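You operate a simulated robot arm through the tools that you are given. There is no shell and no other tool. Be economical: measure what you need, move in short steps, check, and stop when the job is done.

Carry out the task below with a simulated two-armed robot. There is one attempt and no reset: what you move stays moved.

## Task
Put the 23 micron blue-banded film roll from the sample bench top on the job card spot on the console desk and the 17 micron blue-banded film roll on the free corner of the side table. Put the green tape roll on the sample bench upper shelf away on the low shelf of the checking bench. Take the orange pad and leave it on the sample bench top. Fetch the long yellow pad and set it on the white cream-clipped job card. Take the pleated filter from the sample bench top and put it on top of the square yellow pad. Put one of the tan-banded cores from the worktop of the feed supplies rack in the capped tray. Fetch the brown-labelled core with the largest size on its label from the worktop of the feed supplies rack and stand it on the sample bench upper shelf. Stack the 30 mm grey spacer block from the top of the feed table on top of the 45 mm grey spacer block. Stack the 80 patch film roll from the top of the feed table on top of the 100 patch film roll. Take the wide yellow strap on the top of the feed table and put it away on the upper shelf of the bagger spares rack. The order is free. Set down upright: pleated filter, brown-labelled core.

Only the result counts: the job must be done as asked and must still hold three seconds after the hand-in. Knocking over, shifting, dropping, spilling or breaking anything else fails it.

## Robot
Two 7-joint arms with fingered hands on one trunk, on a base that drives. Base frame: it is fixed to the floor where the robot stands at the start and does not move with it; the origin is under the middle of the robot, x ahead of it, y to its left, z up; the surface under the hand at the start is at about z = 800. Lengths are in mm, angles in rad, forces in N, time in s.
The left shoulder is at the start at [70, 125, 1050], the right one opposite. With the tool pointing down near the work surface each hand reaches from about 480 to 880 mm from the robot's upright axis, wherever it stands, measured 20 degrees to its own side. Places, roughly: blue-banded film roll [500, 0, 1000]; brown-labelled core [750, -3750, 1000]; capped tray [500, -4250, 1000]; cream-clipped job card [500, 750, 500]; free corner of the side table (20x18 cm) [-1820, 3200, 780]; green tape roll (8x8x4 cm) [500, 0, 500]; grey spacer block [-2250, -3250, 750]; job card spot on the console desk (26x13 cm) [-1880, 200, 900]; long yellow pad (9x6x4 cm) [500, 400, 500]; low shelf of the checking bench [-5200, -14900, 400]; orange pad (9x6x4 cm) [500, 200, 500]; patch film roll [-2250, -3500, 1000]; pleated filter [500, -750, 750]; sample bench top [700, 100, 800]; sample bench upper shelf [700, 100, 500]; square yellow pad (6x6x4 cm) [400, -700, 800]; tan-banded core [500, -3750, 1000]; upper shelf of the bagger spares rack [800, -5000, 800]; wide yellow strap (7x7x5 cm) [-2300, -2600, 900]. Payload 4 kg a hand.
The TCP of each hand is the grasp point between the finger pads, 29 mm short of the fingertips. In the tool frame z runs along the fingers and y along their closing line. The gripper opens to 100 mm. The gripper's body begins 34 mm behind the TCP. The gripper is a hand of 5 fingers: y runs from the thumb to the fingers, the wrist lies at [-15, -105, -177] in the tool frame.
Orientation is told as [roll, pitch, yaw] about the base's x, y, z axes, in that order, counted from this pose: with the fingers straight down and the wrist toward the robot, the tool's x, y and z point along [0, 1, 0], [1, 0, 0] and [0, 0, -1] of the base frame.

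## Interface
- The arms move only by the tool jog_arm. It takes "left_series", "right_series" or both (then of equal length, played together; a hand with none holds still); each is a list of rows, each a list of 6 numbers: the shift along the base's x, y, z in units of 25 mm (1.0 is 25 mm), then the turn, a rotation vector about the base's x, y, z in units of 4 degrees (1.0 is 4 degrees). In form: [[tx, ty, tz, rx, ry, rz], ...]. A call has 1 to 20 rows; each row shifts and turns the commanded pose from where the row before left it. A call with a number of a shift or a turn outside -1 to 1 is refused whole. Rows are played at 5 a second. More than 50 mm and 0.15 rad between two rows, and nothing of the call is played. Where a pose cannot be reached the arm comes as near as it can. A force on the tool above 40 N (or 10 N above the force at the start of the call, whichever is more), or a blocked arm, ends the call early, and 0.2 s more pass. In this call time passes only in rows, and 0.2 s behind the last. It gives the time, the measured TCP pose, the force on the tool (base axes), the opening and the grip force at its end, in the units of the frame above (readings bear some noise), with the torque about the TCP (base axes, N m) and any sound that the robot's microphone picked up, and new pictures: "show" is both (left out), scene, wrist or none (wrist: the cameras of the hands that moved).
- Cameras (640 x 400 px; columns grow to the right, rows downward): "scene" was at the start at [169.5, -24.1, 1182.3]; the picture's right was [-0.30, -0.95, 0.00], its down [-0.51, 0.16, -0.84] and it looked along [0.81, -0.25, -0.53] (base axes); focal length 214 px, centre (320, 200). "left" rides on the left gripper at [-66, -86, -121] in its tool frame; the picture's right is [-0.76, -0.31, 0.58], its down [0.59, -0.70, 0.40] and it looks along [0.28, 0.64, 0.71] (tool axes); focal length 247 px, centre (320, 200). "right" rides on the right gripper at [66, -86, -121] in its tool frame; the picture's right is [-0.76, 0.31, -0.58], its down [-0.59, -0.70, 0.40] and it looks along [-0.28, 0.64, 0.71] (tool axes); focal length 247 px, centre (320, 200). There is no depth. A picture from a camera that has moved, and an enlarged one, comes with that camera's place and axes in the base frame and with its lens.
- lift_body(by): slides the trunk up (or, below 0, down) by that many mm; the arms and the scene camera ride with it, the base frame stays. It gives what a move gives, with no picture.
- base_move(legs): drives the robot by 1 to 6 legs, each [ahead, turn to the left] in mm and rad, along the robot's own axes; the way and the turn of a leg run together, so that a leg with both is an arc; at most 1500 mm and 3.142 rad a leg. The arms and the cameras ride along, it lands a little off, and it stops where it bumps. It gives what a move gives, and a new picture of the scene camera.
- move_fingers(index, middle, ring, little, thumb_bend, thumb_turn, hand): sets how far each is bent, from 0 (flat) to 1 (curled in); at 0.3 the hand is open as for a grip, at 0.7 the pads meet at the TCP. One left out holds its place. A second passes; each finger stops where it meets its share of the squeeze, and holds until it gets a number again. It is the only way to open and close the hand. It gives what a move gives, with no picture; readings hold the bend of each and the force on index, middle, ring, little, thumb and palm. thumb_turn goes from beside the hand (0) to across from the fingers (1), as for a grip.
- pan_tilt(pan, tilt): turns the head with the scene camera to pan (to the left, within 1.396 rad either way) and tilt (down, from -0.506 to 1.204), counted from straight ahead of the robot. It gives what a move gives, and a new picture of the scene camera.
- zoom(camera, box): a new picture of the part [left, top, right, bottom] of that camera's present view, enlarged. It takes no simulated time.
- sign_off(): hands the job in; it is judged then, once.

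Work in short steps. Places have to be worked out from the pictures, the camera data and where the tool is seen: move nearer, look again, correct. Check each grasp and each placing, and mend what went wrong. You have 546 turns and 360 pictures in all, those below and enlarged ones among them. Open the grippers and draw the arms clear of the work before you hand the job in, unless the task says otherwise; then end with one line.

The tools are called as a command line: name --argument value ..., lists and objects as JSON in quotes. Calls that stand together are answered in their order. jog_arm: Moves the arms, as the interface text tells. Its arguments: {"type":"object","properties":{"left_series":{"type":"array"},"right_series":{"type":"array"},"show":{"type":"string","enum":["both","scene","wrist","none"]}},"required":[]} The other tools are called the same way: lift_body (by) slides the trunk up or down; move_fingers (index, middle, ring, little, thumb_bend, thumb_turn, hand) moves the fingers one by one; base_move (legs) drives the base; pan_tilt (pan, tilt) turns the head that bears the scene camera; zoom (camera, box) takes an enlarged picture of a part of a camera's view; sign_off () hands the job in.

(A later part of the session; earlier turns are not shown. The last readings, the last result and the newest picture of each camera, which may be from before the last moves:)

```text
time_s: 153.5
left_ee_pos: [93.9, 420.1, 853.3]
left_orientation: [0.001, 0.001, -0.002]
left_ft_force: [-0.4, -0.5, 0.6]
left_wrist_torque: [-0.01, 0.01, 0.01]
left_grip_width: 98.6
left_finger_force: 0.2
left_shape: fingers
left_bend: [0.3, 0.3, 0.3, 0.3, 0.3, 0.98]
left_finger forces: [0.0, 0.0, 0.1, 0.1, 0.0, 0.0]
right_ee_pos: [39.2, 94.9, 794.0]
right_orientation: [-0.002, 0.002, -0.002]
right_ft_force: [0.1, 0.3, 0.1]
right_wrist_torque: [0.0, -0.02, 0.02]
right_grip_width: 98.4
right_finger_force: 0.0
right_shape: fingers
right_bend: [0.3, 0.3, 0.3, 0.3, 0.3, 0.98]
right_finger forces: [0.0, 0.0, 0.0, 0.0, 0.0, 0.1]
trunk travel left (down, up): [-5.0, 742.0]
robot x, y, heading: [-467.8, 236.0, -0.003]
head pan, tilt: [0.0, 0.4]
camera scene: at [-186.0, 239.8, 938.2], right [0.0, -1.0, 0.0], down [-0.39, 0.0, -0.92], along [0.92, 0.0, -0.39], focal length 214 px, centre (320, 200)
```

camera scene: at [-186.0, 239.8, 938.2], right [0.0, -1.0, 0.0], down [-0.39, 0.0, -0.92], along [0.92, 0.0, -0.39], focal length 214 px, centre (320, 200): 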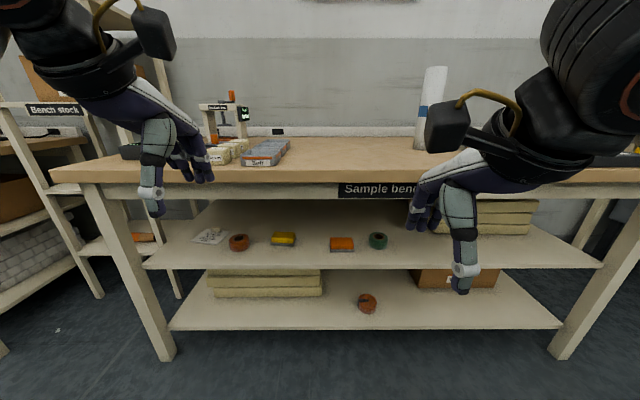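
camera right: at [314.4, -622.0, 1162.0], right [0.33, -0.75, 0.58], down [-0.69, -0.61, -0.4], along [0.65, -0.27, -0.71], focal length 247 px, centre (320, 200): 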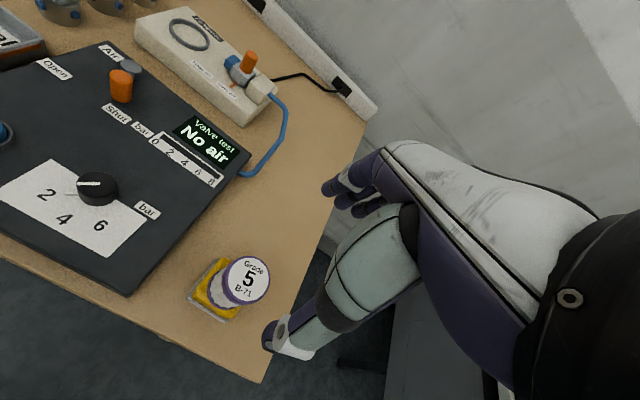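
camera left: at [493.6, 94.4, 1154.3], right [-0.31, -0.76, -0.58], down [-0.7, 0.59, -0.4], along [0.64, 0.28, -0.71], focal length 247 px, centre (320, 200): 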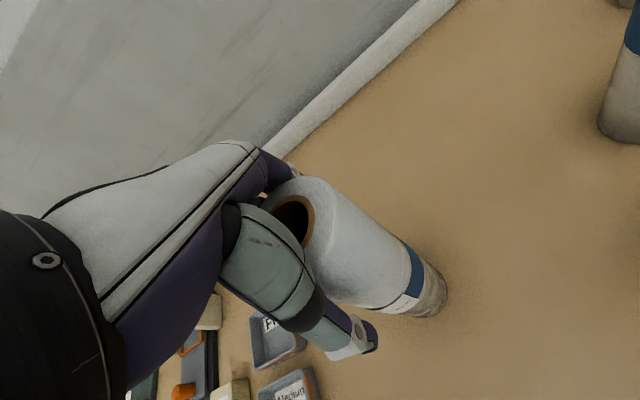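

From here I estimate: green tape ≈[450,35], orange pad ≈[430,165], long yellow pad ≈[455,370], card ≈[500,650]; clearance from shelf 500 to bench apron about 750. I rehearse the low, forward-tilted pose of the left hand in free space to see the arm's shape.

jog_arm --left_series '[[0, 0, -1, 0, -0.5, 0], [0, 0, -1, 0, -0.5, 0], [0, 0, -1, 0, -0.5, 0], [0, 0, -1, 0, -0.5, 0], [0, 0, -1, 0, -0.5, 0], [0, 0, -1, 0, -0.5, 0], [0, 0, -1, 0, -0.5, 0], [0, 0, -1, 0, -0.5, 0], [0, 0, -1, 0, -0.5, 0], [0, 0, -1, 0, -0.5, 0], [0, 0, -1, 0, -0.5, 0], [0, 0, -1, 0, -0.5, 0]]' --show "none"

pan_tilt --pan 0.45 --tilt 0.5

```text
time_s: 156.1
left_ee_pos: [103.3, 420.4, 550.5]
left_orientation: [0.004, -0.419, -0.002]
left_ft_force: [-0.2, -0.2, 0.3]
left_wrist_torque: [0.0, 0.01, -0.04]
left_grip_width: 98.7
left_finger_force: 0.0
left_shape: fingers
left_bend: [0.3, 0.3, 0.3, 0.3, 0.3, 0.98]
left_finger forces: [0.0, 0.0, 0.1, 0.0, 0.0, 0.0]
left hand out of reach, approached as far as the arm can: row 7, 8
right_ee_pos: [38.2, 94.4, 795.0]
right_orientation: [-0.002, 0.003, -0.002]
right_ft_force: [0.1, -0.4, -0.2]
right_wrist_torque: [0.03, -0.02, 0.02]
right_grip_width: 98.3
right_finger_force: 0.0
right_shape: fingers
right_bend: [0.3, 0.3, 0.3, 0.3, 0.3, 0.98]
right_finger forces: [0.0, 0.1, 0.0, 0.0, 0.1, 0.1]
trunk travel left (down, up): [-5.0, 742.0]
robot x, y, heading: [-467.9, 239.9, 0.002]
head pan, tilt: [0.0, 0.4]
```

```text
time_s: 157.0
left_ee_pos: [103.9, 420.7, 551.2]
left_orientation: [0.002, -0.419, -0.001]
left_ft_force: [-0.2, -0.3, 0.2]
left_wrist_torque: [0.02, 0.04, -0.02]
left_grip_width: 98.8
left_finger_force: 0.1
left_shape: fingers
left_bend: [0.3, 0.3, 0.3, 0.3, 0.3, 0.98]
left_finger forces: [0.0, 0.0, 0.1, 0.0, 0.0, 0.1]
right_ee_pos: [39.5, 95.4, 795.0]
right_orientation: [-0.001, 0.001, -0.001]
right_ft_force: [-0.6, 1.0, -0.1]
right_wrist_torque: [-0.01, 0.0, 0.01]
right_grip_width: 98.4
right_finger_force: 0.1
right_shape: fingers
right_bend: [0.3, 0.3, 0.3, 0.3, 0.3, 0.98]
right_finger forces: [0.1, 0.0, 0.0, 0.0, 0.0, 0.0]
trunk travel left (down, up): [-5.0, 742.0]
robot x, y, heading: [-468.7, 239.3, -0.002]
head pan, tilt: [0.45, 0.499]
camera scene: at [-196.7, 279.4, 929.1], right [0.43, -0.9, 0.0], down [-0.43, -0.21, -0.88], along [0.79, 0.38, -0.48], focal length 214 px, centre (320, 200)
```

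scene: 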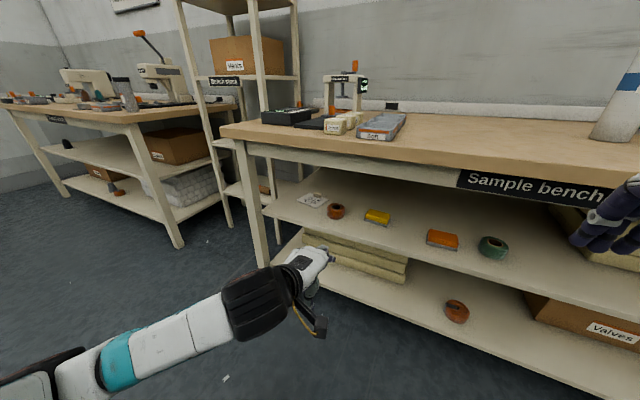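

With the trunk low the forearm comes from below, which clears the bench top. I zoom at the shelf items for orientation.

zoom --camera "scene" --box '[290, 180, 520, 280]'

```text
2.78 times, centred on (405, 230) of scene
camera zoom: at [-196.7, 279.4, 929.1], right [0.43, -0.9, 0.0], down [-0.43, -0.21, -0.88], along [0.79, 0.38, -0.48], focal length 597 px, centre (84, 116)
```

zoom: 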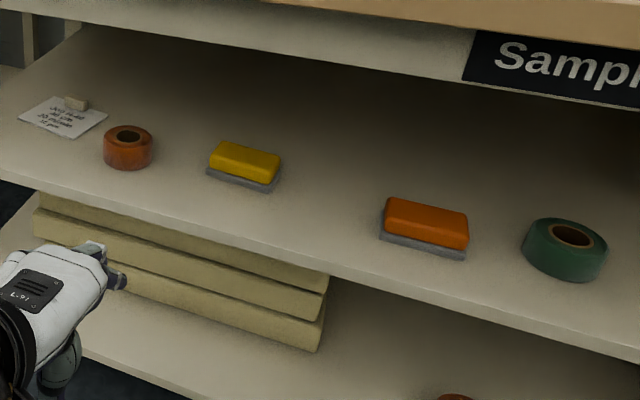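

Pads lie with the long side along y. I raise the right hand above bench height so it clears the bench, shift the left hand to y ≈ 368 and z ≈ 580, then drive in.

jog_arm --left_series '[[0, -0.35, 0.2, 0, 0, 0], [0, -0.35, 0.2, 0, 0, 0], [0, -0.35, 0.2, 0, 0, 0], [0, -0.35, 0.2, 0, 0, 0], [0, -0.35, 0.2, 0, 0, 0], [0, -0.35, 0.2, 0, 0, 0]]' --right_series '[[0, 0, 1, 0, 0, 0], [0, 0, 1, 0, 0, 0], [0, 0, 1, 0, 0, 0], [0, 0, 1, 0, 0, 0], [0, 0, 1, 0, 0, 0], [0, 0, 1, 0, 0, 0]]' --show "none"

base_move --legs '[[230, 0]]'

zoom --camera "left" --box '[0, 0, 640, 400]'

```text
time_s: 158.4
left_ee_pos: [103.7, 367.3, 582.8]
left_orientation: [0.001, -0.418, -0.001]
left_ft_force: [0.7, 0.0, -0.3]
left_wrist_torque: [-0.01, 0.02, 0.0]
left_grip_width: 98.7
left_finger_force: 0.2
left_shape: fingers
left_bend: [0.3, 0.3, 0.3, 0.3, 0.3, 0.98]
left_finger forces: [0.0, 0.1, 0.0, 0.0, 0.0, 0.1]
right_ee_pos: [39.0, 95.8, 944.8]
right_orientation: [0.0, 0.001, 0.002]
right_ft_force: [-0.3, -0.7, 0.2]
right_wrist_torque: [0.04, 0.0, 0.0]
right_grip_width: 98.2
right_finger_force: 0.0
right_shape: fingers
right_bend: [0.3, 0.3, 0.3, 0.3, 0.3, 0.98]
right_finger forces: [0.1, 0.0, 0.0, 0.1, 0.0, 0.0]
trunk travel left (down, up): [-5.0, 742.0]
robot x, y, heading: [-467.8, 235.8, -0.001]
head pan, tilt: [0.45, 0.499]
```

```text
time_s: 160.1
left_ee_pos: [334.8, 363.3, 581.8]
left_orientation: [0.003, -0.418, -0.008]
left_ft_force: [-0.5, 0.4, -0.2]
left_wrist_torque: [0.02, -0.04, 0.0]
left_grip_width: 98.5
left_finger_force: 0.1
left_shape: fingers
left_bend: [0.3, 0.3, 0.3, 0.3, 0.3, 0.98]
left_finger forces: [0.1, 0.0, 0.1, 0.0, 0.0, 0.1]
right_ee_pos: [267.4, 91.4, 946.5]
right_orientation: [-0.001, 0.001, -0.006]
right_ft_force: [0.7, -0.2, -0.5]
right_wrist_torque: [-0.05, -0.01, 0.01]
right_grip_width: 98.6
right_finger_force: 0.1
right_shape: fingers
right_bend: [0.3, 0.3, 0.3, 0.3, 0.3, 0.98]
right_finger forces: [0.0, 0.0, 0.0, 0.0, 0.1, 0.0]
trunk travel left (down, up): [-5.0, 742.0]
robot x, y, heading: [-238.8, 236.6, -0.005]
head pan, tilt: [0.45, 0.499]
camera scene: at [33.3, 276.7, 929.1], right [0.43, -0.9, 0.0], down [-0.43, -0.2, -0.88], along [0.79, 0.38, -0.48], focal length 214 px, centre (320, 200)
```

scene: 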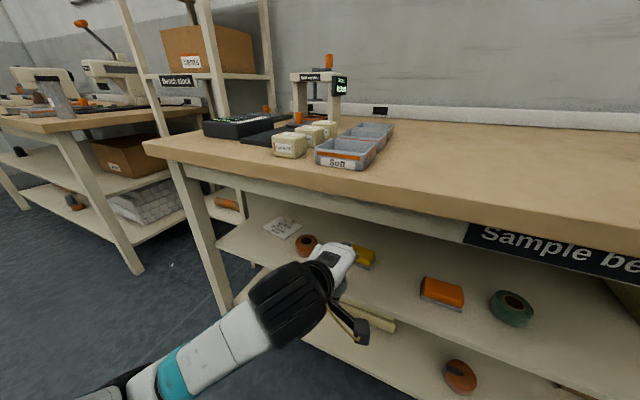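

```text
1.00 times, centred on (320, 200) of left (not enlarged: the box is as wide or as high as the picture)
camera zoom: at [206.2, 297.7, 659.6], right [-0.05, -0.76, -0.65], down [-0.48, 0.59, -0.65], along [0.88, 0.28, -0.39], focal length 247 px, centre (320, 200)
```

zoom: 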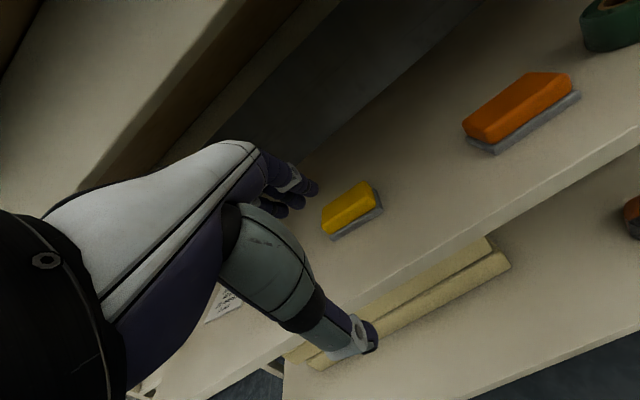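

The pad edges' lengths show the shelf is lower than stated: z ≈ 457, so yellow centre ≈[535,380], orange ≈[493,152]. I lower the left hand to z ≈ 540, y = 380 and drive in 150 mm.

jog_arm --left_series '[[0, 0.35, -0.85, 0, 0, 0], [0, 0.35, -0.85, 0, 0, 0]]' --show "none"

base_move --legs '[[140, 0]]'

zoom --camera "left" --box '[0, 0, 640, 400]'

```text
time_s: 160.7
left_ee_pos: [333.8, 379.9, 537.9]
left_orientation: [0.003, -0.417, -0.009]
left_ft_force: [-0.2, -0.4, -0.4]
left_wrist_torque: [-0.02, 0.0, -0.02]
left_grip_width: 98.8
left_finger_force: 0.0
left_shape: fingers
left_bend: [0.3, 0.3, 0.3, 0.3, 0.3, 0.98]
left_finger forces: [0.0, 0.0, 0.0, 0.1, 0.0, 0.0]
right_ee_pos: [268.3, 91.8, 945.6]
right_orientation: [-0.002, 0.003, -0.008]
right_ft_force: [0.5, -0.5, -0.5]
right_wrist_torque: [0.02, -0.04, 0.01]
right_grip_width: 98.6
right_finger_force: 0.1
right_shape: fingers
right_bend: [0.3, 0.3, 0.3, 0.3, 0.3, 0.98]
right_finger forces: [0.1, 0.0, 0.0, 0.0, 0.0, 0.0]
trunk travel left (down, up): [-5.0, 742.0]
robot x, y, heading: [-238.7, 237.9, -0.006]
head pan, tilt: [0.45, 0.499]
```

```text
time_s: 162.1
left_ee_pos: [476.6, 377.2, 538.8]
left_orientation: [0.003, -0.415, -0.01]
left_ft_force: [0.0, -0.3, 0.2]
left_wrist_torque: [-0.02, 0.01, -0.05]
left_grip_width: 98.6
left_finger_force: 0.1
left_shape: fingers
left_bend: [0.3, 0.3, 0.3, 0.3, 0.3, 0.98]
left_finger forces: [0.1, 0.0, 0.0, 0.1, 0.0, 0.0]
right_ee_pos: [409.1, 89.5, 946.0]
right_orientation: [-0.001, 0.001, -0.01]
right_ft_force: [1.2, 0.8, 0.5]
right_wrist_torque: [0.01, -0.02, -0.01]
right_grip_width: 98.1
right_finger_force: 0.0
right_shape: fingers
right_bend: [0.3, 0.3, 0.3, 0.3, 0.3, 0.98]
right_finger forces: [0.0, 0.0, 0.1, 0.0, 0.0, 0.0]
trunk travel left (down, up): [-5.0, 742.0]
robot x, y, heading: [-97.7, 238.4, -0.011]
head pan, tilt: [0.45, 0.499]
camera scene: at [174.3, 274.7, 929.1], right [0.43, -0.9, 0.0], down [-0.43, -0.2, -0.88], along [0.79, 0.37, -0.48], focal length 214 px, centre (320, 200)
```

scene: 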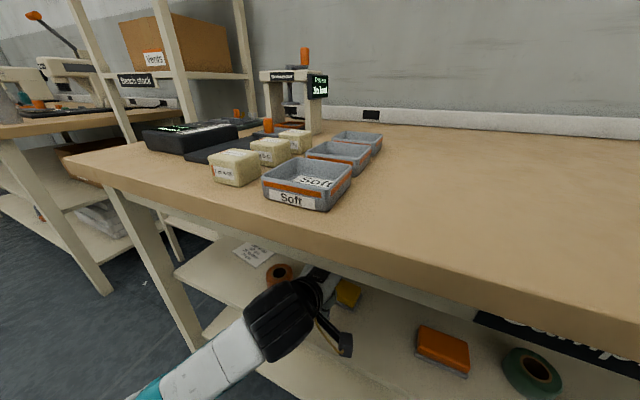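

```text
1.00 times, centred on (320, 200) of left (not enlarged: the box is as wide or as high as the picture)
camera zoom: at [347.5, 312.8, 616.0], right [-0.05, -0.76, -0.65], down [-0.48, 0.59, -0.65], along [0.88, 0.28, -0.39], focal length 247 px, centre (320, 200)
```

zoom: 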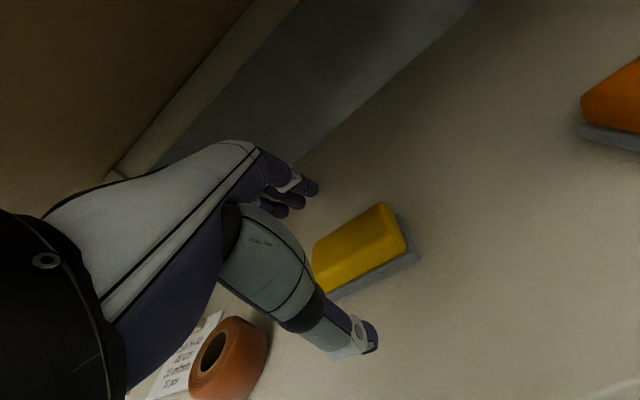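

Base front edge is at x ≈ 502, so the pad centre is [532, 377], top z 497. I move forward over it while reducing the tilt to 10°.

jog_arm --left_series '[[0.55, 0, -0.2, 0, 0.85, 0], [0.55, 0, -0.2, 0, 0.9, 0], [0.55, 0, -0.2, 0, 0.9, 0], [0.5, 0, -0.3, 0, 0.85, 0]]' --show "wrist"

```text
time_s: 163.1
left_ee_pos: [529.9, 378.0, 510.5]
left_orientation: [0.0, -0.162, -0.01]
left_ft_force: [0.0, -0.1, 0.3]
left_wrist_torque: [0.02, 0.02, 0.0]
left_grip_width: 98.8
left_finger_force: 0.1
left_shape: fingers
left_bend: [0.3, 0.3, 0.3, 0.3, 0.3, 0.98]
left_finger forces: [0.0, 0.0, 0.0, 0.0, 0.1, 0.0]
right_ee_pos: [409.8, 89.3, 943.6]
right_orientation: [-0.002, 0.005, -0.012]
right_ft_force: [0.1, 0.2, 0.6]
right_wrist_torque: [-0.01, -0.01, -0.03]
right_grip_width: 98.1
right_finger_force: 0.1
right_shape: fingers
right_bend: [0.3, 0.3, 0.3, 0.3, 0.3, 0.98]
right_finger forces: [0.0, 0.0, 0.0, 0.0, 0.1, 0.0]
trunk travel left (down, up): [-5.0, 742.0]
robot x, y, heading: [-100.2, 236.1, -0.01]
head pan, tilt: [0.45, 0.499]
camera left: at [424.7, 312.6, 617.7], right [-0.22, -0.75, -0.62], down [-0.62, 0.6, -0.51], along [0.75, 0.28, -0.6], focal length 247 px, centre (320, 200)
```

left: 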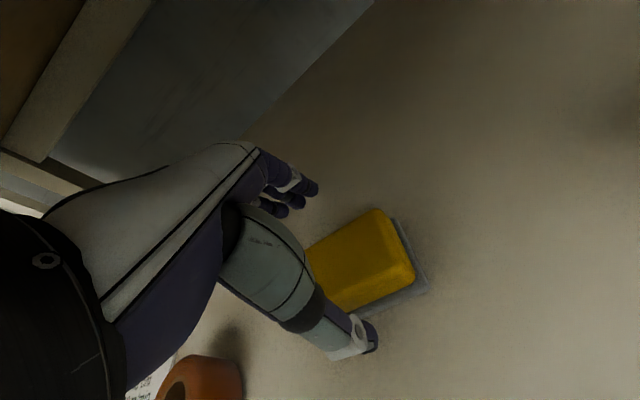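

Well straddled. I lower 12 mm and close the hand.

jog_arm --left_series '[[0.1, 0, -0.25, 0, 0, 0], [0, 0, -0.25, 0, 0, 0]]' --show "none"

move_fingers --hand "left" --index 0.75 --middle 0.75 --ring 0.75 --little 0.75 --thumb_bend 0.75

zoom --camera "left" --box '[0, 0, 640, 400]'

```text
time_s: 163.7
left_ee_pos: [533.7, 376.9, 506.7]
left_orientation: [-0.001, -0.176, -0.009]
left_ft_force: [0.4, 0.5, -0.3]
left_wrist_torque: [0.01, 0.01, -0.02]
left_grip_width: 98.8
left_finger_force: 0.0
left_shape: fingers
left_bend: [0.3, 0.3, 0.3, 0.3, 0.3, 0.98]
left_finger forces: [0.1, 0.0, 0.0, 0.0, 0.0, 0.0]
right_ee_pos: [408.2, 88.6, 944.3]
right_orientation: [-0.001, 0.0, -0.01]
right_ft_force: [-0.8, -0.4, 0.3]
right_wrist_torque: [-0.01, -0.02, 0.0]
right_grip_width: 98.5
right_finger_force: 0.0
right_shape: fingers
right_bend: [0.3, 0.3, 0.3, 0.3, 0.3, 0.98]
right_finger forces: [0.0, 0.0, 0.0, 0.1, 0.1, 0.0]
trunk travel left (down, up): [-5.0, 742.0]
robot x, y, heading: [-100.7, 237.3, -0.011]
head pan, tilt: [0.45, 0.499]
```

```text
time_s: 164.7
left_ee_pos: [532.5, 376.9, 507.8]
left_orientation: [0.0, -0.179, -0.008]
left_ft_force: [5.0, 3.2, 18.9]
left_wrist_torque: [-0.02, 0.43, -0.14]
left_grip_width: 45.7
left_finger_force: 26.2
left_shape: fingers
left_bend: [0.6, 0.63, 0.71, 0.75, 0.53, 0.93]
left_finger forces: [9.9, 8.5, 7.8, 1.9, 22.7, 0.1]
right_ee_pos: [407.1, 88.6, 945.3]
right_orientation: [-0.003, 0.0, -0.01]
right_ft_force: [0.5, -0.2, -0.2]
right_wrist_torque: [-0.01, -0.01, 0.01]
right_grip_width: 98.7
right_finger_force: 0.1
right_shape: fingers
right_bend: [0.3, 0.3, 0.3, 0.3, 0.3, 0.98]
right_finger forces: [0.0, 0.0, 0.1, 0.0, 0.0, 0.1]
trunk travel left (down, up): [-5.0, 742.0]
robot x, y, heading: [-100.4, 235.4, -0.011]
head pan, tilt: [0.45, 0.499]
```

```text
1.00 times, centred on (320, 200) of left (not enlarged: the box is as wide or as high as the picture)
camera zoom: at [425.6, 312.8, 612.4], right [-0.21, -0.76, -0.62], down [-0.62, 0.59, -0.52], along [0.76, 0.28, -0.59], focal length 247 px, centre (320, 200)
```

zoom: 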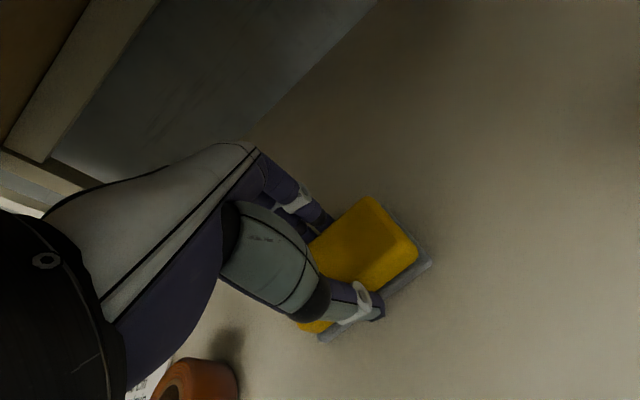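

Gripped at 46 mm with all fingers loaded. I lift slowly 40 mm and check.

jog_arm --left_series '[[0, 0, 0.4, 0, 0, 0], [0, 0, 0.6, 0, 0, 0], [0, 0, 0.6, 0, 0, 0]]' --show "wrist"

```text
time_s: 165.7
left_ee_pos: [525.0, 379.3, 503.5]
left_orientation: [0.007, -0.095, -0.005]
left_ft_force: [8.4, -0.3, 26.5]
left_wrist_torque: [0.12, 0.28, -0.1]
left_grip_width: 45.4
left_finger_force: 28.4
left_shape: fingers
left_bend: [0.6, 0.64, 0.72, 0.75, 0.53, 0.91]
left_finger forces: [10.6, 8.5, 6.9, 9.2, 21.9, 0.1]
right_ee_pos: [412.5, 89.3, 933.3]
right_orientation: [-0.009, 0.025, -0.015]
right_ft_force: [-1.5, 1.2, -1.1]
right_wrist_torque: [-0.03, -0.05, -0.01]
right_grip_width: 98.7
right_finger_force: 0.0
right_shape: fingers
right_bend: [0.3, 0.3, 0.3, 0.3, 0.3, 0.98]
right_finger forces: [0.1, 0.0, 0.1, 0.1, 0.1, 0.1]
trunk travel left (down, up): [-5.0, 742.0]
robot x, y, heading: [-116.8, 238.5, -0.016]
head pan, tilt: [0.45, 0.499]
stopped in row 3 (left hand): the arm was blocked; the commanded pose is now the measured one
camera left: at [427.2, 313.3, 617.0], right [-0.26, -0.75, -0.61], down [-0.66, 0.6, -0.46], along [0.71, 0.28, -0.65], focal length 247 px, centre (320, 200)
```

left: 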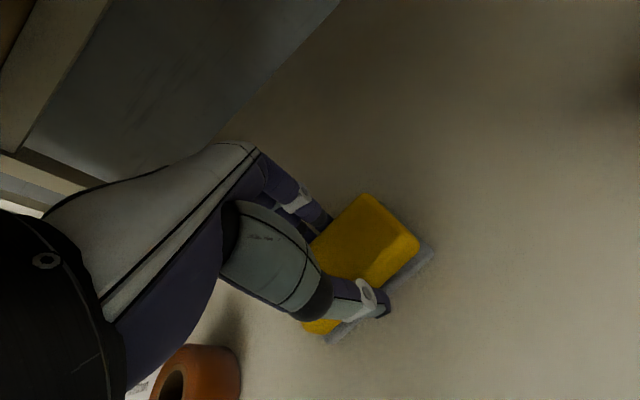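

The lift was blocked and the robot got pushed back a little: some part of the left arm touches the bench. I look at the arm from the head camera.

pan_tilt --pan 0.6 --tilt 0.85

```text
time_s: 166.5
left_ee_pos: [555.4, 377.6, 531.7]
left_orientation: [0.003, -0.139, -0.009]
left_ft_force: [-2.4, -1.5, 6.6]
left_wrist_torque: [0.15, 0.02, 0.04]
left_grip_width: 46.0
left_finger_force: 21.1
left_shape: fingers
left_bend: [0.61, 0.65, 0.72, 0.75, 0.52, 0.91]
left_finger forces: [8.3, 6.5, 5.9, 0.9, 21.1, 0.1]
right_ee_pos: [428.9, 88.2, 951.6]
right_orientation: [0.0, -0.021, -0.011]
right_ft_force: [0.9, -0.2, 0.1]
right_wrist_torque: [0.03, 0.09, 0.04]
right_grip_width: 98.5
right_finger_force: 0.0
right_shape: fingers
right_bend: [0.3, 0.3, 0.3, 0.3, 0.3, 0.98]
right_finger forces: [0.1, 0.0, 0.0, 0.0, 0.0, 0.1]
trunk travel left (down, up): [-5.0, 742.0]
robot x, y, heading: [-66.9, 236.1, -0.01]
head pan, tilt: [0.6, 0.85]
camera scene: at [227.8, 281.4, 888.4], right [0.56, -0.83, -0.02], down [-0.65, -0.42, -0.63], along [0.52, 0.37, -0.77], focal length 214 px, centre (320, 200)
```

scene: 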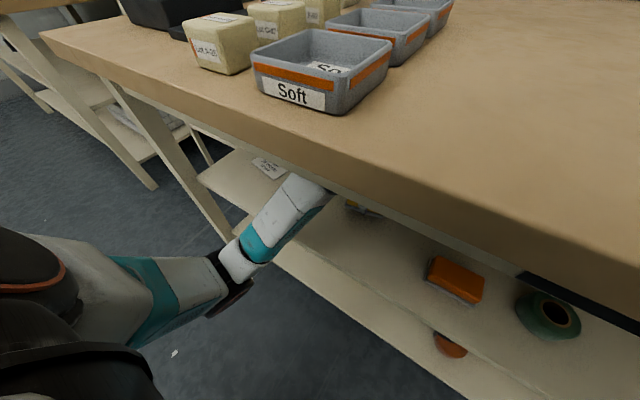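

The robot settled with the pad lifted to about z 532. I check the wrist view and the readings again.

zoom --camera "left" --box '[0, 0, 640, 400]'

jog_arm --left_series '[[-0.1, 0, 0, 0, 0, 0]]' --show "none"

```text
1.00 times, centred on (320, 200) of left (not enlarged: the box is as wide or as high as the picture)
camera zoom: at [453.0, 312.0, 640.8], right [-0.23, -0.75, -0.62], down [-0.64, 0.6, -0.49], along [0.74, 0.28, -0.62], focal length 247 px, centre (320, 200)
```

zoom: 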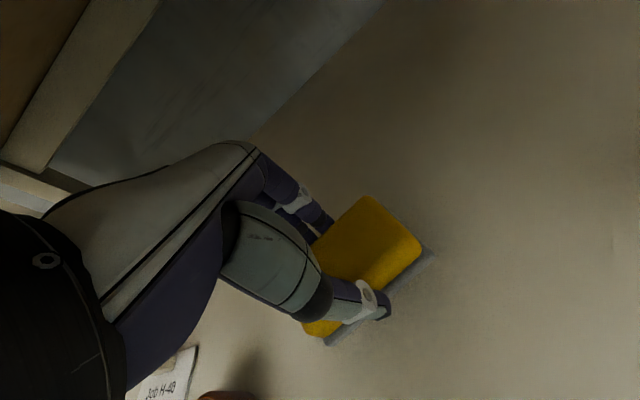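

```text
time_s: 167.1
left_ee_pos: [558.9, 378.0, 533.5]
left_orientation: [0.004, -0.149, -0.009]
left_ft_force: [0.3, -0.1, -4.4]
left_wrist_torque: [-0.03, -0.04, 0.0]
left_grip_width: 46.2
left_finger_force: 21.0
left_shape: fingers
left_bend: [0.61, 0.65, 0.73, 0.75, 0.52, 0.91]
left_finger forces: [8.4, 6.6, 5.8, 1.0, 21.1, 0.1]
right_ee_pos: [436.7, 91.0, 951.0]
right_orientation: [-0.009, -0.008, -0.009]
right_ft_force: [0.0, -0.1, 0.0]
right_wrist_torque: [-0.05, 0.02, -0.02]
right_grip_width: 98.8
right_finger_force: 0.2
right_shape: fingers
right_bend: [0.3, 0.3, 0.3, 0.3, 0.3, 0.98]
right_finger forces: [0.0, 0.0, 0.0, 0.0, 0.0, 0.1]
trunk travel left (down, up): [-5.0, 742.0]
robot x, y, heading: [-58.4, 231.7, -0.018]
head pan, tilt: [0.6, 0.85]
stopped in row 1 (left hand): the arm was blocked; the commanded pose is now the measured one
```

The base drifted forward, so the wrist is likely wedged against the bench underside. I lower and tilt the hand forward slightly to free it.

jog_arm --left_series '[[-0.2, 0, -0.4, 0, -0.5, 0], [-0.2, 0, -0.2, 0, -0.5, 0]]' --show "wrist"

```text
time_s: 167.7
left_ee_pos: [557.2, 376.8, 520.4]
left_orientation: [0.004, -0.221, -0.011]
left_ft_force: [0.5, 0.0, -0.4]
left_wrist_torque: [0.02, 0.01, 0.01]
left_grip_width: 46.1
left_finger_force: 21.6
left_shape: fingers
left_bend: [0.61, 0.65, 0.73, 0.75, 0.52, 0.91]
left_finger forces: [8.4, 6.5, 5.8, 0.9, 21.0, 0.0]
right_ee_pos: [443.3, 87.2, 950.0]
right_orientation: [-0.005, -0.006, -0.012]
right_ft_force: [0.4, -0.1, 0.3]
right_wrist_torque: [-0.01, -0.01, 0.01]
right_grip_width: 98.9
right_finger_force: 0.1
right_shape: fingers
right_bend: [0.3, 0.3, 0.3, 0.3, 0.3, 0.98]
right_finger forces: [0.1, 0.0, 0.0, 0.0, 0.0, 0.0]
trunk travel left (down, up): [-5.0, 742.0]
robot x, y, heading: [-53.1, 235.8, -0.012]
head pan, tilt: [0.6, 0.85]
camera left: at [445.3, 311.5, 620.6], right [-0.18, -0.75, -0.63], down [-0.59, 0.6, -0.54], along [0.78, 0.28, -0.55], focal length 247 px, centre (320, 200)
```

left: 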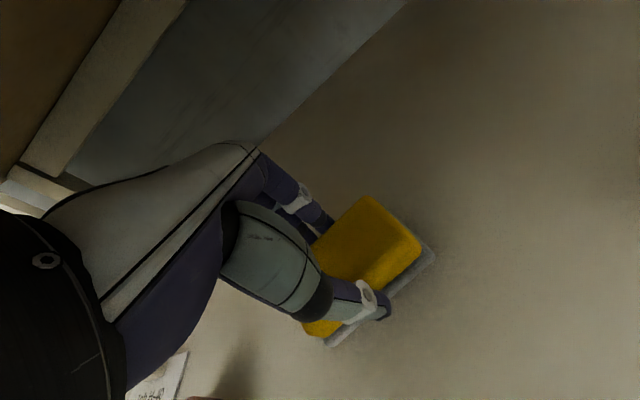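

I read the state again without motion to see if the base still drifts.

jog_arm --left_series '[[0, 0, 0, 0, 0, 0], [0, 0, 0, 0, 0, 0], [0, 0, 0, 0, 0, 0]]' --show "none"

```text
time_s: 168.5
left_ee_pos: [555.5, 377.9, 519.7]
left_orientation: [0.006, -0.218, -0.008]
left_ft_force: [-1.4, -0.1, -0.7]
left_wrist_torque: [-0.02, 0.0, 0.03]
left_grip_width: 45.8
left_finger_force: 20.8
left_shape: fingers
left_bend: [0.61, 0.65, 0.73, 0.75, 0.52, 0.91]
left_finger forces: [8.4, 6.6, 5.9, 1.0, 21.0, 0.1]
right_ee_pos: [443.1, 88.9, 948.5]
right_orientation: [-0.004, -0.006, -0.011]
right_ft_force: [0.0, 0.9, 0.5]
right_wrist_torque: [-0.01, 0.03, 0.01]
right_grip_width: 98.6
right_finger_force: 0.2
right_shape: fingers
right_bend: [0.3, 0.3, 0.3, 0.3, 0.3, 0.98]
right_finger forces: [0.0, 0.0, 0.1, 0.1, 0.1, 0.0]
trunk travel left (down, up): [-5.0, 742.0]
robot x, y, heading: [-53.1, 232.0, -0.015]
head pan, tilt: [0.6, 0.85]
```

Stable; the pad is light (≈0.07 kg) and held. Card is at about [566, 683] and the ring tape at [493, 541] is in the way, so I back out and re-enter from y ≈ 500.

base_move --legs '[[-380, 0], [0, 1.584], [272, 0], [0, -1.571]]'

pan_tilt --pan 0.3 --tilt 0.5

zoom --camera "left" --box '[0, 0, 640, 400]'

```text
time_s: 180.3
left_ee_pos: [184.7, 633.2, 519.6]
left_orientation: [0.005, -0.219, -0.044]
left_ft_force: [-0.9, -0.3, -0.3]
left_wrist_torque: [0.01, -0.02, -0.01]
left_grip_width: 45.4
left_finger_force: 18.9
left_shape: fingers
left_bend: [0.61, 0.65, 0.73, 0.75, 0.52, 0.92]
left_finger forces: [7.6, 6.2, 5.5, 1.1, 18.7, 0.0]
right_ee_pos: [63.1, 348.1, 949.0]
right_orientation: [-0.004, -0.004, -0.048]
right_ft_force: [1.0, 0.8, -0.5]
right_wrist_torque: [-0.02, -0.02, 0.0]
right_grip_width: 98.7
right_finger_force: 0.1
right_shape: fingers
right_bend: [0.3, 0.3, 0.3, 0.3, 0.3, 0.98]
right_finger forces: [0.0, 0.0, 0.1, 0.0, 0.0, 0.0]
trunk travel left (down, up): [-5.0, 742.0]
robot x, y, heading: [-431.1, 512.9, -0.048]
head pan, tilt: [0.6, 0.85]
camera scene: at [-172.0, 545.9, 899.2], right [0.52, -0.85, 0.0], down [-0.64, -0.39, -0.66], along [0.56, 0.35, -0.75], focal length 214 px, centre (320, 200)
```

scene: 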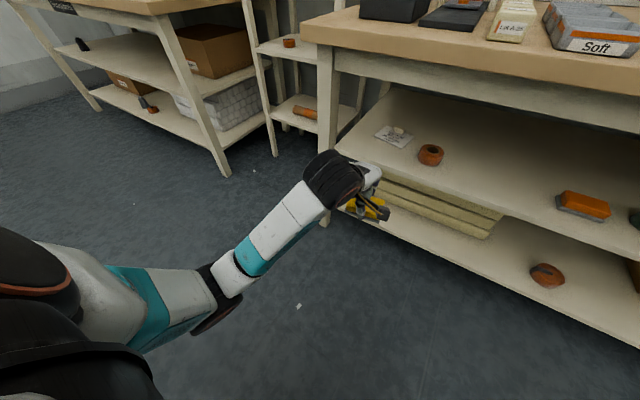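

```text
time_s: 181.1
left_ee_pos: [184.7, 632.1, 519.6]
left_orientation: [0.005, -0.218, -0.044]
left_ft_force: [-0.1, -0.1, -0.7]
left_wrist_torque: [-0.04, 0.01, 0.0]
left_grip_width: 45.2
left_finger_force: 19.5
left_shape: fingers
left_bend: [0.61, 0.65, 0.73, 0.75, 0.52, 0.92]
left_finger forces: [7.6, 6.1, 5.5, 1.0, 18.7, 0.1]
right_ee_pos: [62.8, 346.7, 950.2]
right_orientation: [-0.004, -0.005, -0.047]
right_ft_force: [0.5, -0.3, -0.4]
right_wrist_torque: [0.0, 0.0, 0.04]
right_grip_width: 98.9
right_finger_force: 0.1
right_shape: fingers
right_bend: [0.3, 0.3, 0.3, 0.3, 0.3, 0.98]
right_finger forces: [0.1, 0.0, 0.1, 0.0, 0.1, 0.0]
trunk travel left (down, up): [-5.0, 742.0]
robot x, y, heading: [-430.7, 513.9, -0.05]
head pan, tilt: [0.3, 0.499]
camera scene: at [-150.4, 527.6, 929.0], right [0.25, -0.97, 0.0], down [-0.46, -0.12, -0.88], along [0.85, 0.22, -0.48], focal length 214 px, centre (320, 200)
```

scene: 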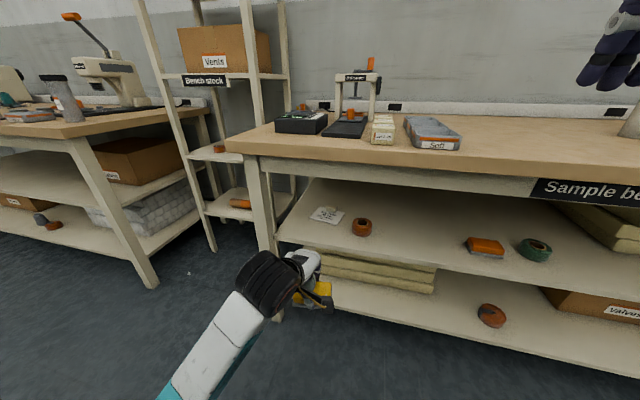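

```text
1.00 times, centred on (320, 200) of left (not enlarged: the box is as wide or as high as the picture)
camera zoom: at [71.8, 571.2, 620.3], right [-0.21, -0.75, -0.63], down [-0.57, 0.62, -0.54], along [0.79, 0.25, -0.56], focal length 247 px, centre (320, 200)
```

zoom: 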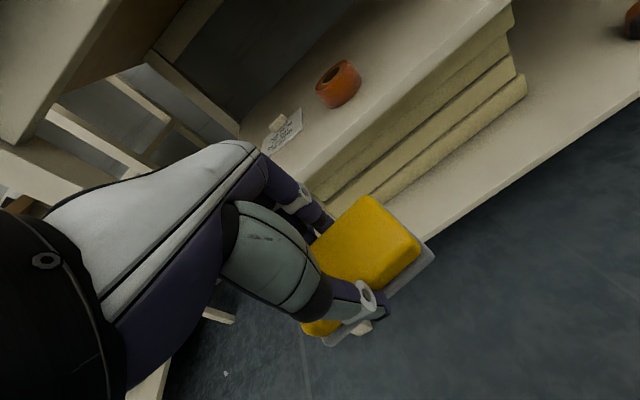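

I zoom in on the card to measure its corners and the shelf.

zoom --camera "scene" --box '[270, 190, 400, 260]'

```text
4.92 times, centred on (335, 225) of scene
camera zoom: at [-150.4, 527.6, 929.0], right [0.25, -0.97, 0.0], down [-0.46, -0.12, -0.88], along [0.85, 0.22, -0.48], focal length 1056 px, centre (246, 77)
```

zoom: 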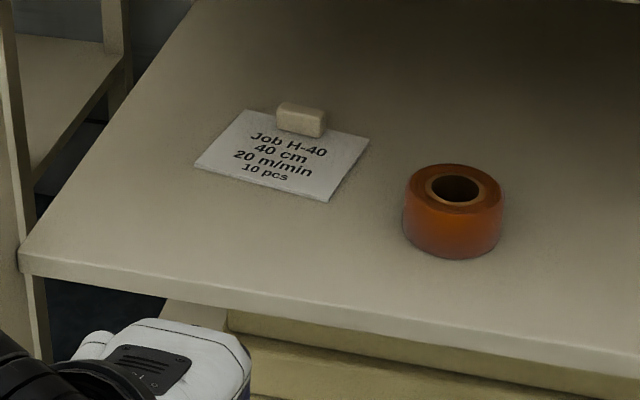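

Card spans about x 510–628, y 616–747, with the clip at its back. With the robot here the left elbow would hit the bench leg at y ≈ 805, so I shift the robot to y ≈ 330 and reach outward instead.

base_move --legs '[[0, -1.521], [190, 0], [0, 1.6]]'

```text
time_s: 190.4
left_ee_pos: [170.5, 515.4, 521.5]
left_orientation: [0.006, -0.219, 0.076]
left_ft_force: [-0.2, 0.7, -0.4]
left_wrist_torque: [0.0, 0.01, 0.0]
left_grip_width: 44.1
left_finger_force: 18.7
left_shape: fingers
left_bend: [0.61, 0.65, 0.73, 0.75, 0.52, 0.92]
left_finger forces: [7.1, 5.9, 5.3, 1.0, 17.8, 0.0]
right_ee_pos: [82.6, 217.6, 949.0]
right_orientation: [-0.007, -0.004, 0.073]
right_ft_force: [-0.6, -0.1, -0.2]
right_wrist_torque: [-0.03, 0.0, 0.02]
right_grip_width: 98.8
right_finger_force: 0.1
right_shape: fingers
right_bend: [0.3, 0.3, 0.3, 0.3, 0.3, 0.98]
right_finger forces: [0.0, 0.0, 0.0, 0.0, 0.1, 0.0]
trunk travel left (down, up): [-5.0, 742.0]
robot x, y, heading: [-424.2, 321.2, 0.075]
head pan, tilt: [0.3, 0.499]
camera scene: at [-150.4, 371.1, 929.1], right [0.36, -0.93, 0.0], down [-0.45, -0.17, -0.88], along [0.82, 0.32, -0.48], focal length 214 px, centre (320, 200)
```

scene: 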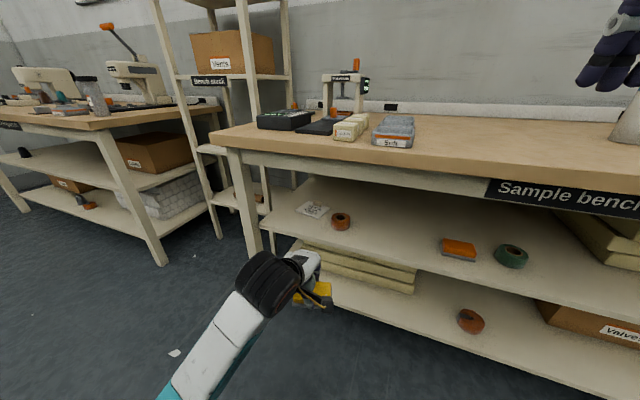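

I move the left hand laterally to y ≈ 656 in free air and turn it slightly to match the card.

jog_arm --left_series '[[0.1, 0.94, 0, 0, 0, -0.25], [0.1, 0.94, 0, 0, 0, -0.25], [0.1, 0.94, 0, 0, 0, -0.25], [0.1, 0.94, 0, 0, 0, -0.25], [0.1, 0.94, 0, 0, 0, -0.25], [0.1, 0.94, 0, 0, 0, -0.25]]' --show "scene"

```text
time_s: 191.8
left_ee_pos: [185.1, 656.4, 520.5]
left_orientation: [0.005, -0.219, -0.031]
left_ft_force: [0.3, 0.7, -0.3]
left_wrist_torque: [-0.01, -0.02, 0.03]
left_grip_width: 44.3
left_finger_force: 18.4
left_shape: fingers
left_bend: [0.61, 0.65, 0.73, 0.75, 0.52, 0.92]
left_finger forces: [7.1, 6.1, 5.4, 0.9, 18.0, 0.0]
right_ee_pos: [82.6, 217.4, 949.8]
right_orientation: [-0.006, -0.003, 0.071]
right_ft_force: [-0.5, -0.8, -0.4]
right_wrist_torque: [0.01, 0.02, 0.02]
right_grip_width: 98.7
right_finger_force: 0.0
right_shape: fingers
right_bend: [0.3, 0.3, 0.3, 0.3, 0.3, 0.98]
right_finger forces: [0.1, 0.0, 0.0, 0.1, 0.0, 0.0]
trunk travel left (down, up): [-5.0, 742.0]
robot x, y, heading: [-424.7, 325.1, 0.069]
head pan, tilt: [0.3, 0.499]
camera scene: at [-150.4, 371.0, 929.1], right [0.36, -0.93, 0.0], down [-0.45, -0.17, -0.88], along [0.82, 0.32, -0.48], focal length 214 px, centre (320, 200)
```

scene: 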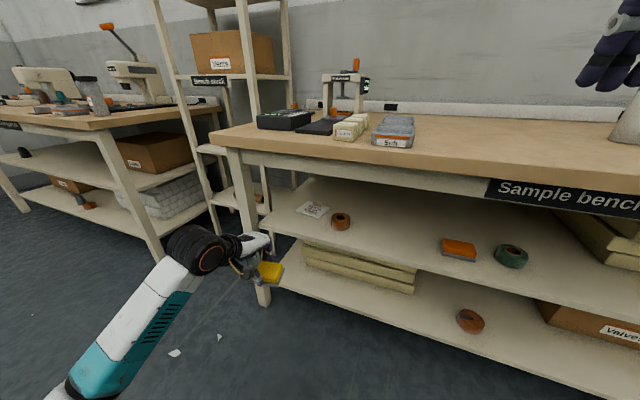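

The forearm now trails almost straight back and clears the bench leg. I drive in 330 mm and check.

base_move --legs '[[330, 0]]'

zoom --camera "left" --box '[0, 0, 640, 400]'

```text
time_s: 194.0
left_ee_pos: [509.4, 677.9, 516.7]
left_orientation: [0.004, -0.215, -0.031]
left_ft_force: [0.1, 0.2, -0.2]
left_wrist_torque: [-0.03, -0.01, -0.02]
left_grip_width: 44.2
left_finger_force: 18.6
left_shape: fingers
left_bend: [0.61, 0.65, 0.73, 0.75, 0.52, 0.92]
left_finger forces: [7.3, 6.0, 5.4, 0.8, 18.1, 0.1]
right_ee_pos: [407.9, 239.6, 948.3]
right_orientation: [-0.007, -0.001, 0.069]
right_ft_force: [-0.3, 0.4, -0.4]
right_wrist_torque: [-0.01, 0.05, 0.02]
right_grip_width: 98.5
right_finger_force: 0.0
right_shape: fingers
right_bend: [0.3, 0.3, 0.3, 0.3, 0.3, 0.98]
right_finger forces: [0.0, 0.0, 0.0, 0.1, 0.0, 0.1]
trunk travel left (down, up): [-5.0, 742.0]
robot x, y, heading: [-100.4, 344.2, 0.072]
head pan, tilt: [0.3, 0.499]
camera scene: at [174.3, 393.4, 928.4], right [0.36, -0.93, 0.0], down [-0.45, -0.17, -0.88], along [0.82, 0.32, -0.48], focal length 214 px, centre (320, 200)
```

scene: 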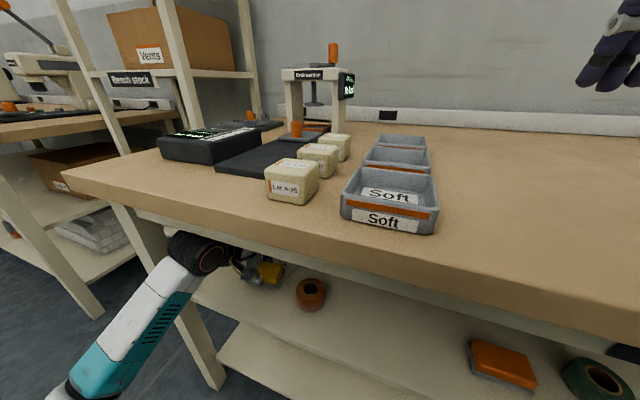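

```text
1.00 times, centred on (320, 200) of left (not enlarged: the box is as wide or as high as the picture)
camera zoom: at [397.3, 614.4, 618.3], right [-0.2, -0.75, -0.63], down [-0.58, 0.61, -0.54], along [0.79, 0.26, -0.56], focal length 247 px, centre (320, 200)
```

zoom: 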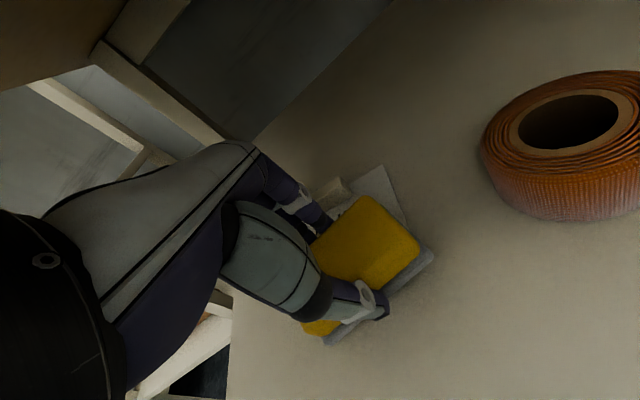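

Pad is just short of the card; the clip's front is at x ≈ 590. I move to TCP x ≈ 540 and lower gently.

jog_arm --left_series '[[0.6, 0.12, 0, 0, 0.25, 0], [0.6, 0.12, 0, 0, 0.25, 0], [0, 0, -0.15, 0, 0, 0], [0, 0, -0.12, 0, 0, 0]]' --show "wrist"

```text
time_s: 195.0
left_ee_pos: [539.2, 682.7, 513.3]
left_orientation: [0.004, -0.183, -0.032]
left_ft_force: [-0.5, 0.7, -1.1]
left_wrist_torque: [-0.01, -0.01, -0.03]
left_grip_width: 44.3
left_finger_force: 19.1
left_shape: fingers
left_bend: [0.61, 0.65, 0.73, 0.75, 0.52, 0.92]
left_finger forces: [7.3, 5.9, 5.3, 0.8, 18.3, 0.0]
right_ee_pos: [406.1, 240.4, 949.9]
right_orientation: [-0.006, -0.005, 0.069]
right_ft_force: [0.2, -0.2, 0.2]
right_wrist_torque: [0.0, 0.02, -0.01]
right_grip_width: 98.9
right_finger_force: 0.0
right_shape: fingers
right_bend: [0.3, 0.3, 0.3, 0.3, 0.3, 0.98]
right_finger forces: [0.0, 0.0, 0.0, 0.1, 0.1, 0.1]
trunk travel left (down, up): [-5.0, 742.0]
robot x, y, heading: [-104.1, 344.8, 0.075]
head pan, tilt: [0.3, 0.499]
camera left: at [430.4, 620.4, 618.3], right [-0.22, -0.75, -0.63], down [-0.6, 0.61, -0.52], along [0.77, 0.26, -0.58], focal length 247 px, centre (320, 200)
```

left: 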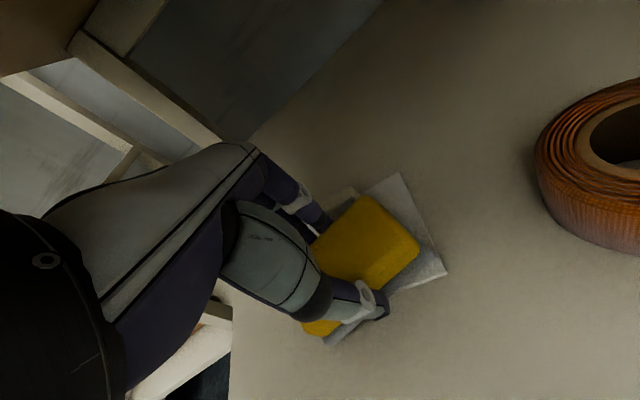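

The pad is over the card. I lower further in small steps.

jog_arm --left_series '[[0, 0, -0.15, 0, 0, 0], [0, 0, -0.15, 0, 0, 0]]' --show "none"

```text
time_s: 195.6
left_ee_pos: [539.1, 682.1, 508.8]
left_orientation: [0.005, -0.192, -0.032]
left_ft_force: [1.7, 2.2, 18.4]
left_wrist_torque: [-0.25, 0.61, -0.08]
left_grip_width: 44.2
left_finger_force: 22.5
left_shape: fingers
left_bend: [0.61, 0.65, 0.73, 0.75, 0.52, 0.92]
left_finger forces: [9.1, 6.8, 6.2, 0.0, 23.9, 0.1]
right_ee_pos: [404.9, 238.6, 949.3]
right_orientation: [-0.004, -0.007, 0.069]
right_ft_force: [0.7, 0.8, 0.1]
right_wrist_torque: [0.01, 0.01, 0.0]
right_grip_width: 98.6
right_finger_force: 0.1
right_shape: fingers
right_bend: [0.3, 0.3, 0.3, 0.3, 0.3, 0.98]
right_finger forces: [0.0, 0.1, 0.0, 0.0, 0.1, 0.1]
trunk travel left (down, up): [-5.0, 742.0]
robot x, y, heading: [-103.2, 342.9, 0.069]
head pan, tilt: [0.3, 0.499]
```

Pad rests (18 N). I relieve a bit and open the fingers partway.

jog_arm --left_series '[[0, 0, 0.1, 0, 0, 0]]' --show "none"

move_fingers --hand "left" --index 0.42 --middle 0.42 --ring 0.42 --little 0.42 --thumb_bend 0.35

zoom --camera "left" --box '[0, 0, 640, 400]'

```text
time_s: 196.0
left_ee_pos: [538.0, 682.6, 507.8]
left_orientation: [0.002, -0.187, -0.032]
left_ft_force: [3.5, 2.1, 17.4]
left_wrist_torque: [-0.18, 0.51, -0.04]
left_grip_width: 44.5
left_finger_force: 24.0
left_shape: fingers
left_bend: [0.61, 0.65, 0.73, 0.75, 0.52, 0.92]
left_finger forces: [9.5, 7.5, 6.7, 0.3, 23.0, 0.0]
right_ee_pos: [404.7, 238.0, 949.9]
right_orientation: [-0.006, -0.003, 0.071]
right_ft_force: [0.3, 0.0, 0.0]
right_wrist_torque: [0.01, 0.01, 0.01]
right_grip_width: 99.0
right_finger_force: 0.1
right_shape: fingers
right_bend: [0.3, 0.3, 0.3, 0.3, 0.3, 0.98]
right_finger forces: [0.1, 0.1, 0.1, 0.0, 0.0, 0.0]
trunk travel left (down, up): [-5.0, 742.0]
robot x, y, heading: [-103.3, 343.6, 0.067]
head pan, tilt: [0.3, 0.499]
```

```text
time_s: 197.0
left_ee_pos: [539.5, 681.5, 506.0]
left_orientation: [0.003, -0.179, -0.032]
left_ft_force: [-0.5, 0.8, -0.4]
left_wrist_torque: [0.01, -0.02, 0.03]
left_grip_width: 78.0
left_finger_force: 0.3
left_shape: fingers
left_bend: [0.42, 0.42, 0.42, 0.42, 0.35, 0.97]
left_finger forces: [0.0, 0.3, 0.0, 0.0, 0.0, 0.0]
right_ee_pos: [405.9, 239.6, 950.1]
right_orientation: [-0.008, -0.003, 0.07]
right_ft_force: [0.1, 0.4, -0.3]
right_wrist_torque: [0.0, 0.0, 0.03]
right_grip_width: 98.8
right_finger_force: 0.0
right_shape: fingers
right_bend: [0.3, 0.3, 0.3, 0.3, 0.3, 0.98]
right_finger forces: [0.1, 0.1, 0.0, 0.0, 0.0, 0.1]
trunk travel left (down, up): [-5.0, 742.0]
robot x, y, heading: [-96.1, 344.5, 0.067]
head pan, tilt: [0.3, 0.499]
```

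```text
1.00 times, centred on (320, 200) of left (not enlarged: the box is as wide or as high as the picture)
camera zoom: at [430.3, 619.5, 611.4], right [-0.22, -0.75, -0.62], down [-0.6, 0.61, -0.52], along [0.77, 0.26, -0.59], focal length 247 px, centre (320, 200)
```

zoom: 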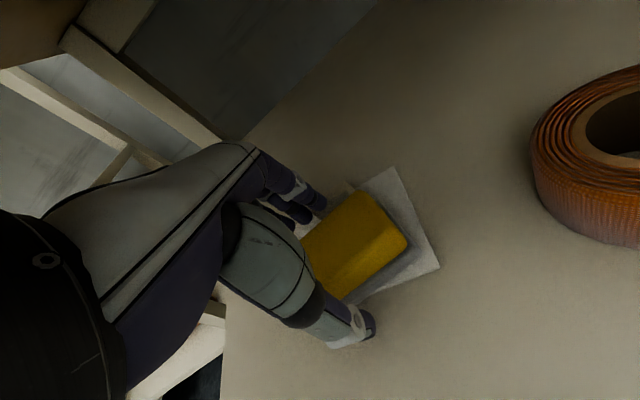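

The pad is free on the card. I raise and tilt the hand so the fingers clear the pad's top, drawing back slightly.

jog_arm --left_series '[[-0.2, 0, 0.35, 0, -0.9, 0], [-0.2, 0, 0.35, 0, -0.9, 0], [-0.2, 0, 0.4, 0, -0.9, 0]]' --show "wrist"

```text
time_s: 197.8
left_ee_pos: [523.8, 683.4, 534.2]
left_orientation: [0.009, -0.368, -0.034]
left_ft_force: [0.0, -0.6, -0.3]
left_wrist_torque: [0.01, 0.02, 0.03]
left_grip_width: 78.1
left_finger_force: 0.1
left_shape: fingers
left_bend: [0.42, 0.42, 0.42, 0.42, 0.35, 0.97]
left_finger forces: [0.1, 0.0, 0.1, 0.0, 0.0, 0.1]
right_ee_pos: [405.4, 237.9, 949.2]
right_orientation: [-0.006, -0.004, 0.069]
right_ft_force: [0.0, 0.8, 1.4]
right_wrist_torque: [-0.01, -0.01, -0.03]
right_grip_width: 98.8
right_finger_force: 0.0
right_shape: fingers
right_bend: [0.3, 0.3, 0.3, 0.3, 0.3, 0.98]
right_finger forces: [0.0, 0.0, 0.0, 0.0, 0.0, 0.1]
trunk travel left (down, up): [-5.0, 742.0]
robot x, y, heading: [-100.5, 343.6, 0.07]
head pan, tilt: [0.3, 0.499]
camera left: at [397.8, 620.1, 617.1], right [-0.1, -0.75, -0.66], down [-0.49, 0.61, -0.62], along [0.86, 0.26, -0.43], focal length 247 px, centre (320, 200)
```

left: 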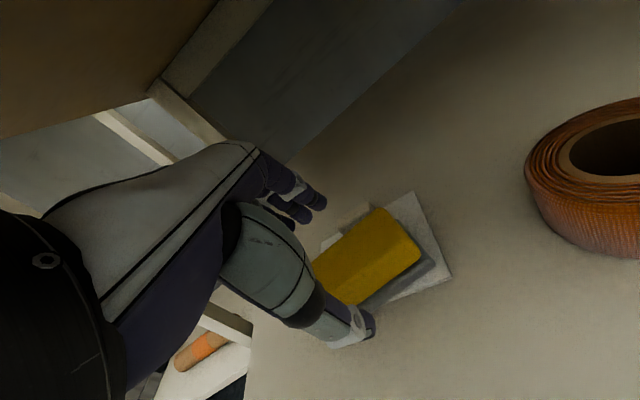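

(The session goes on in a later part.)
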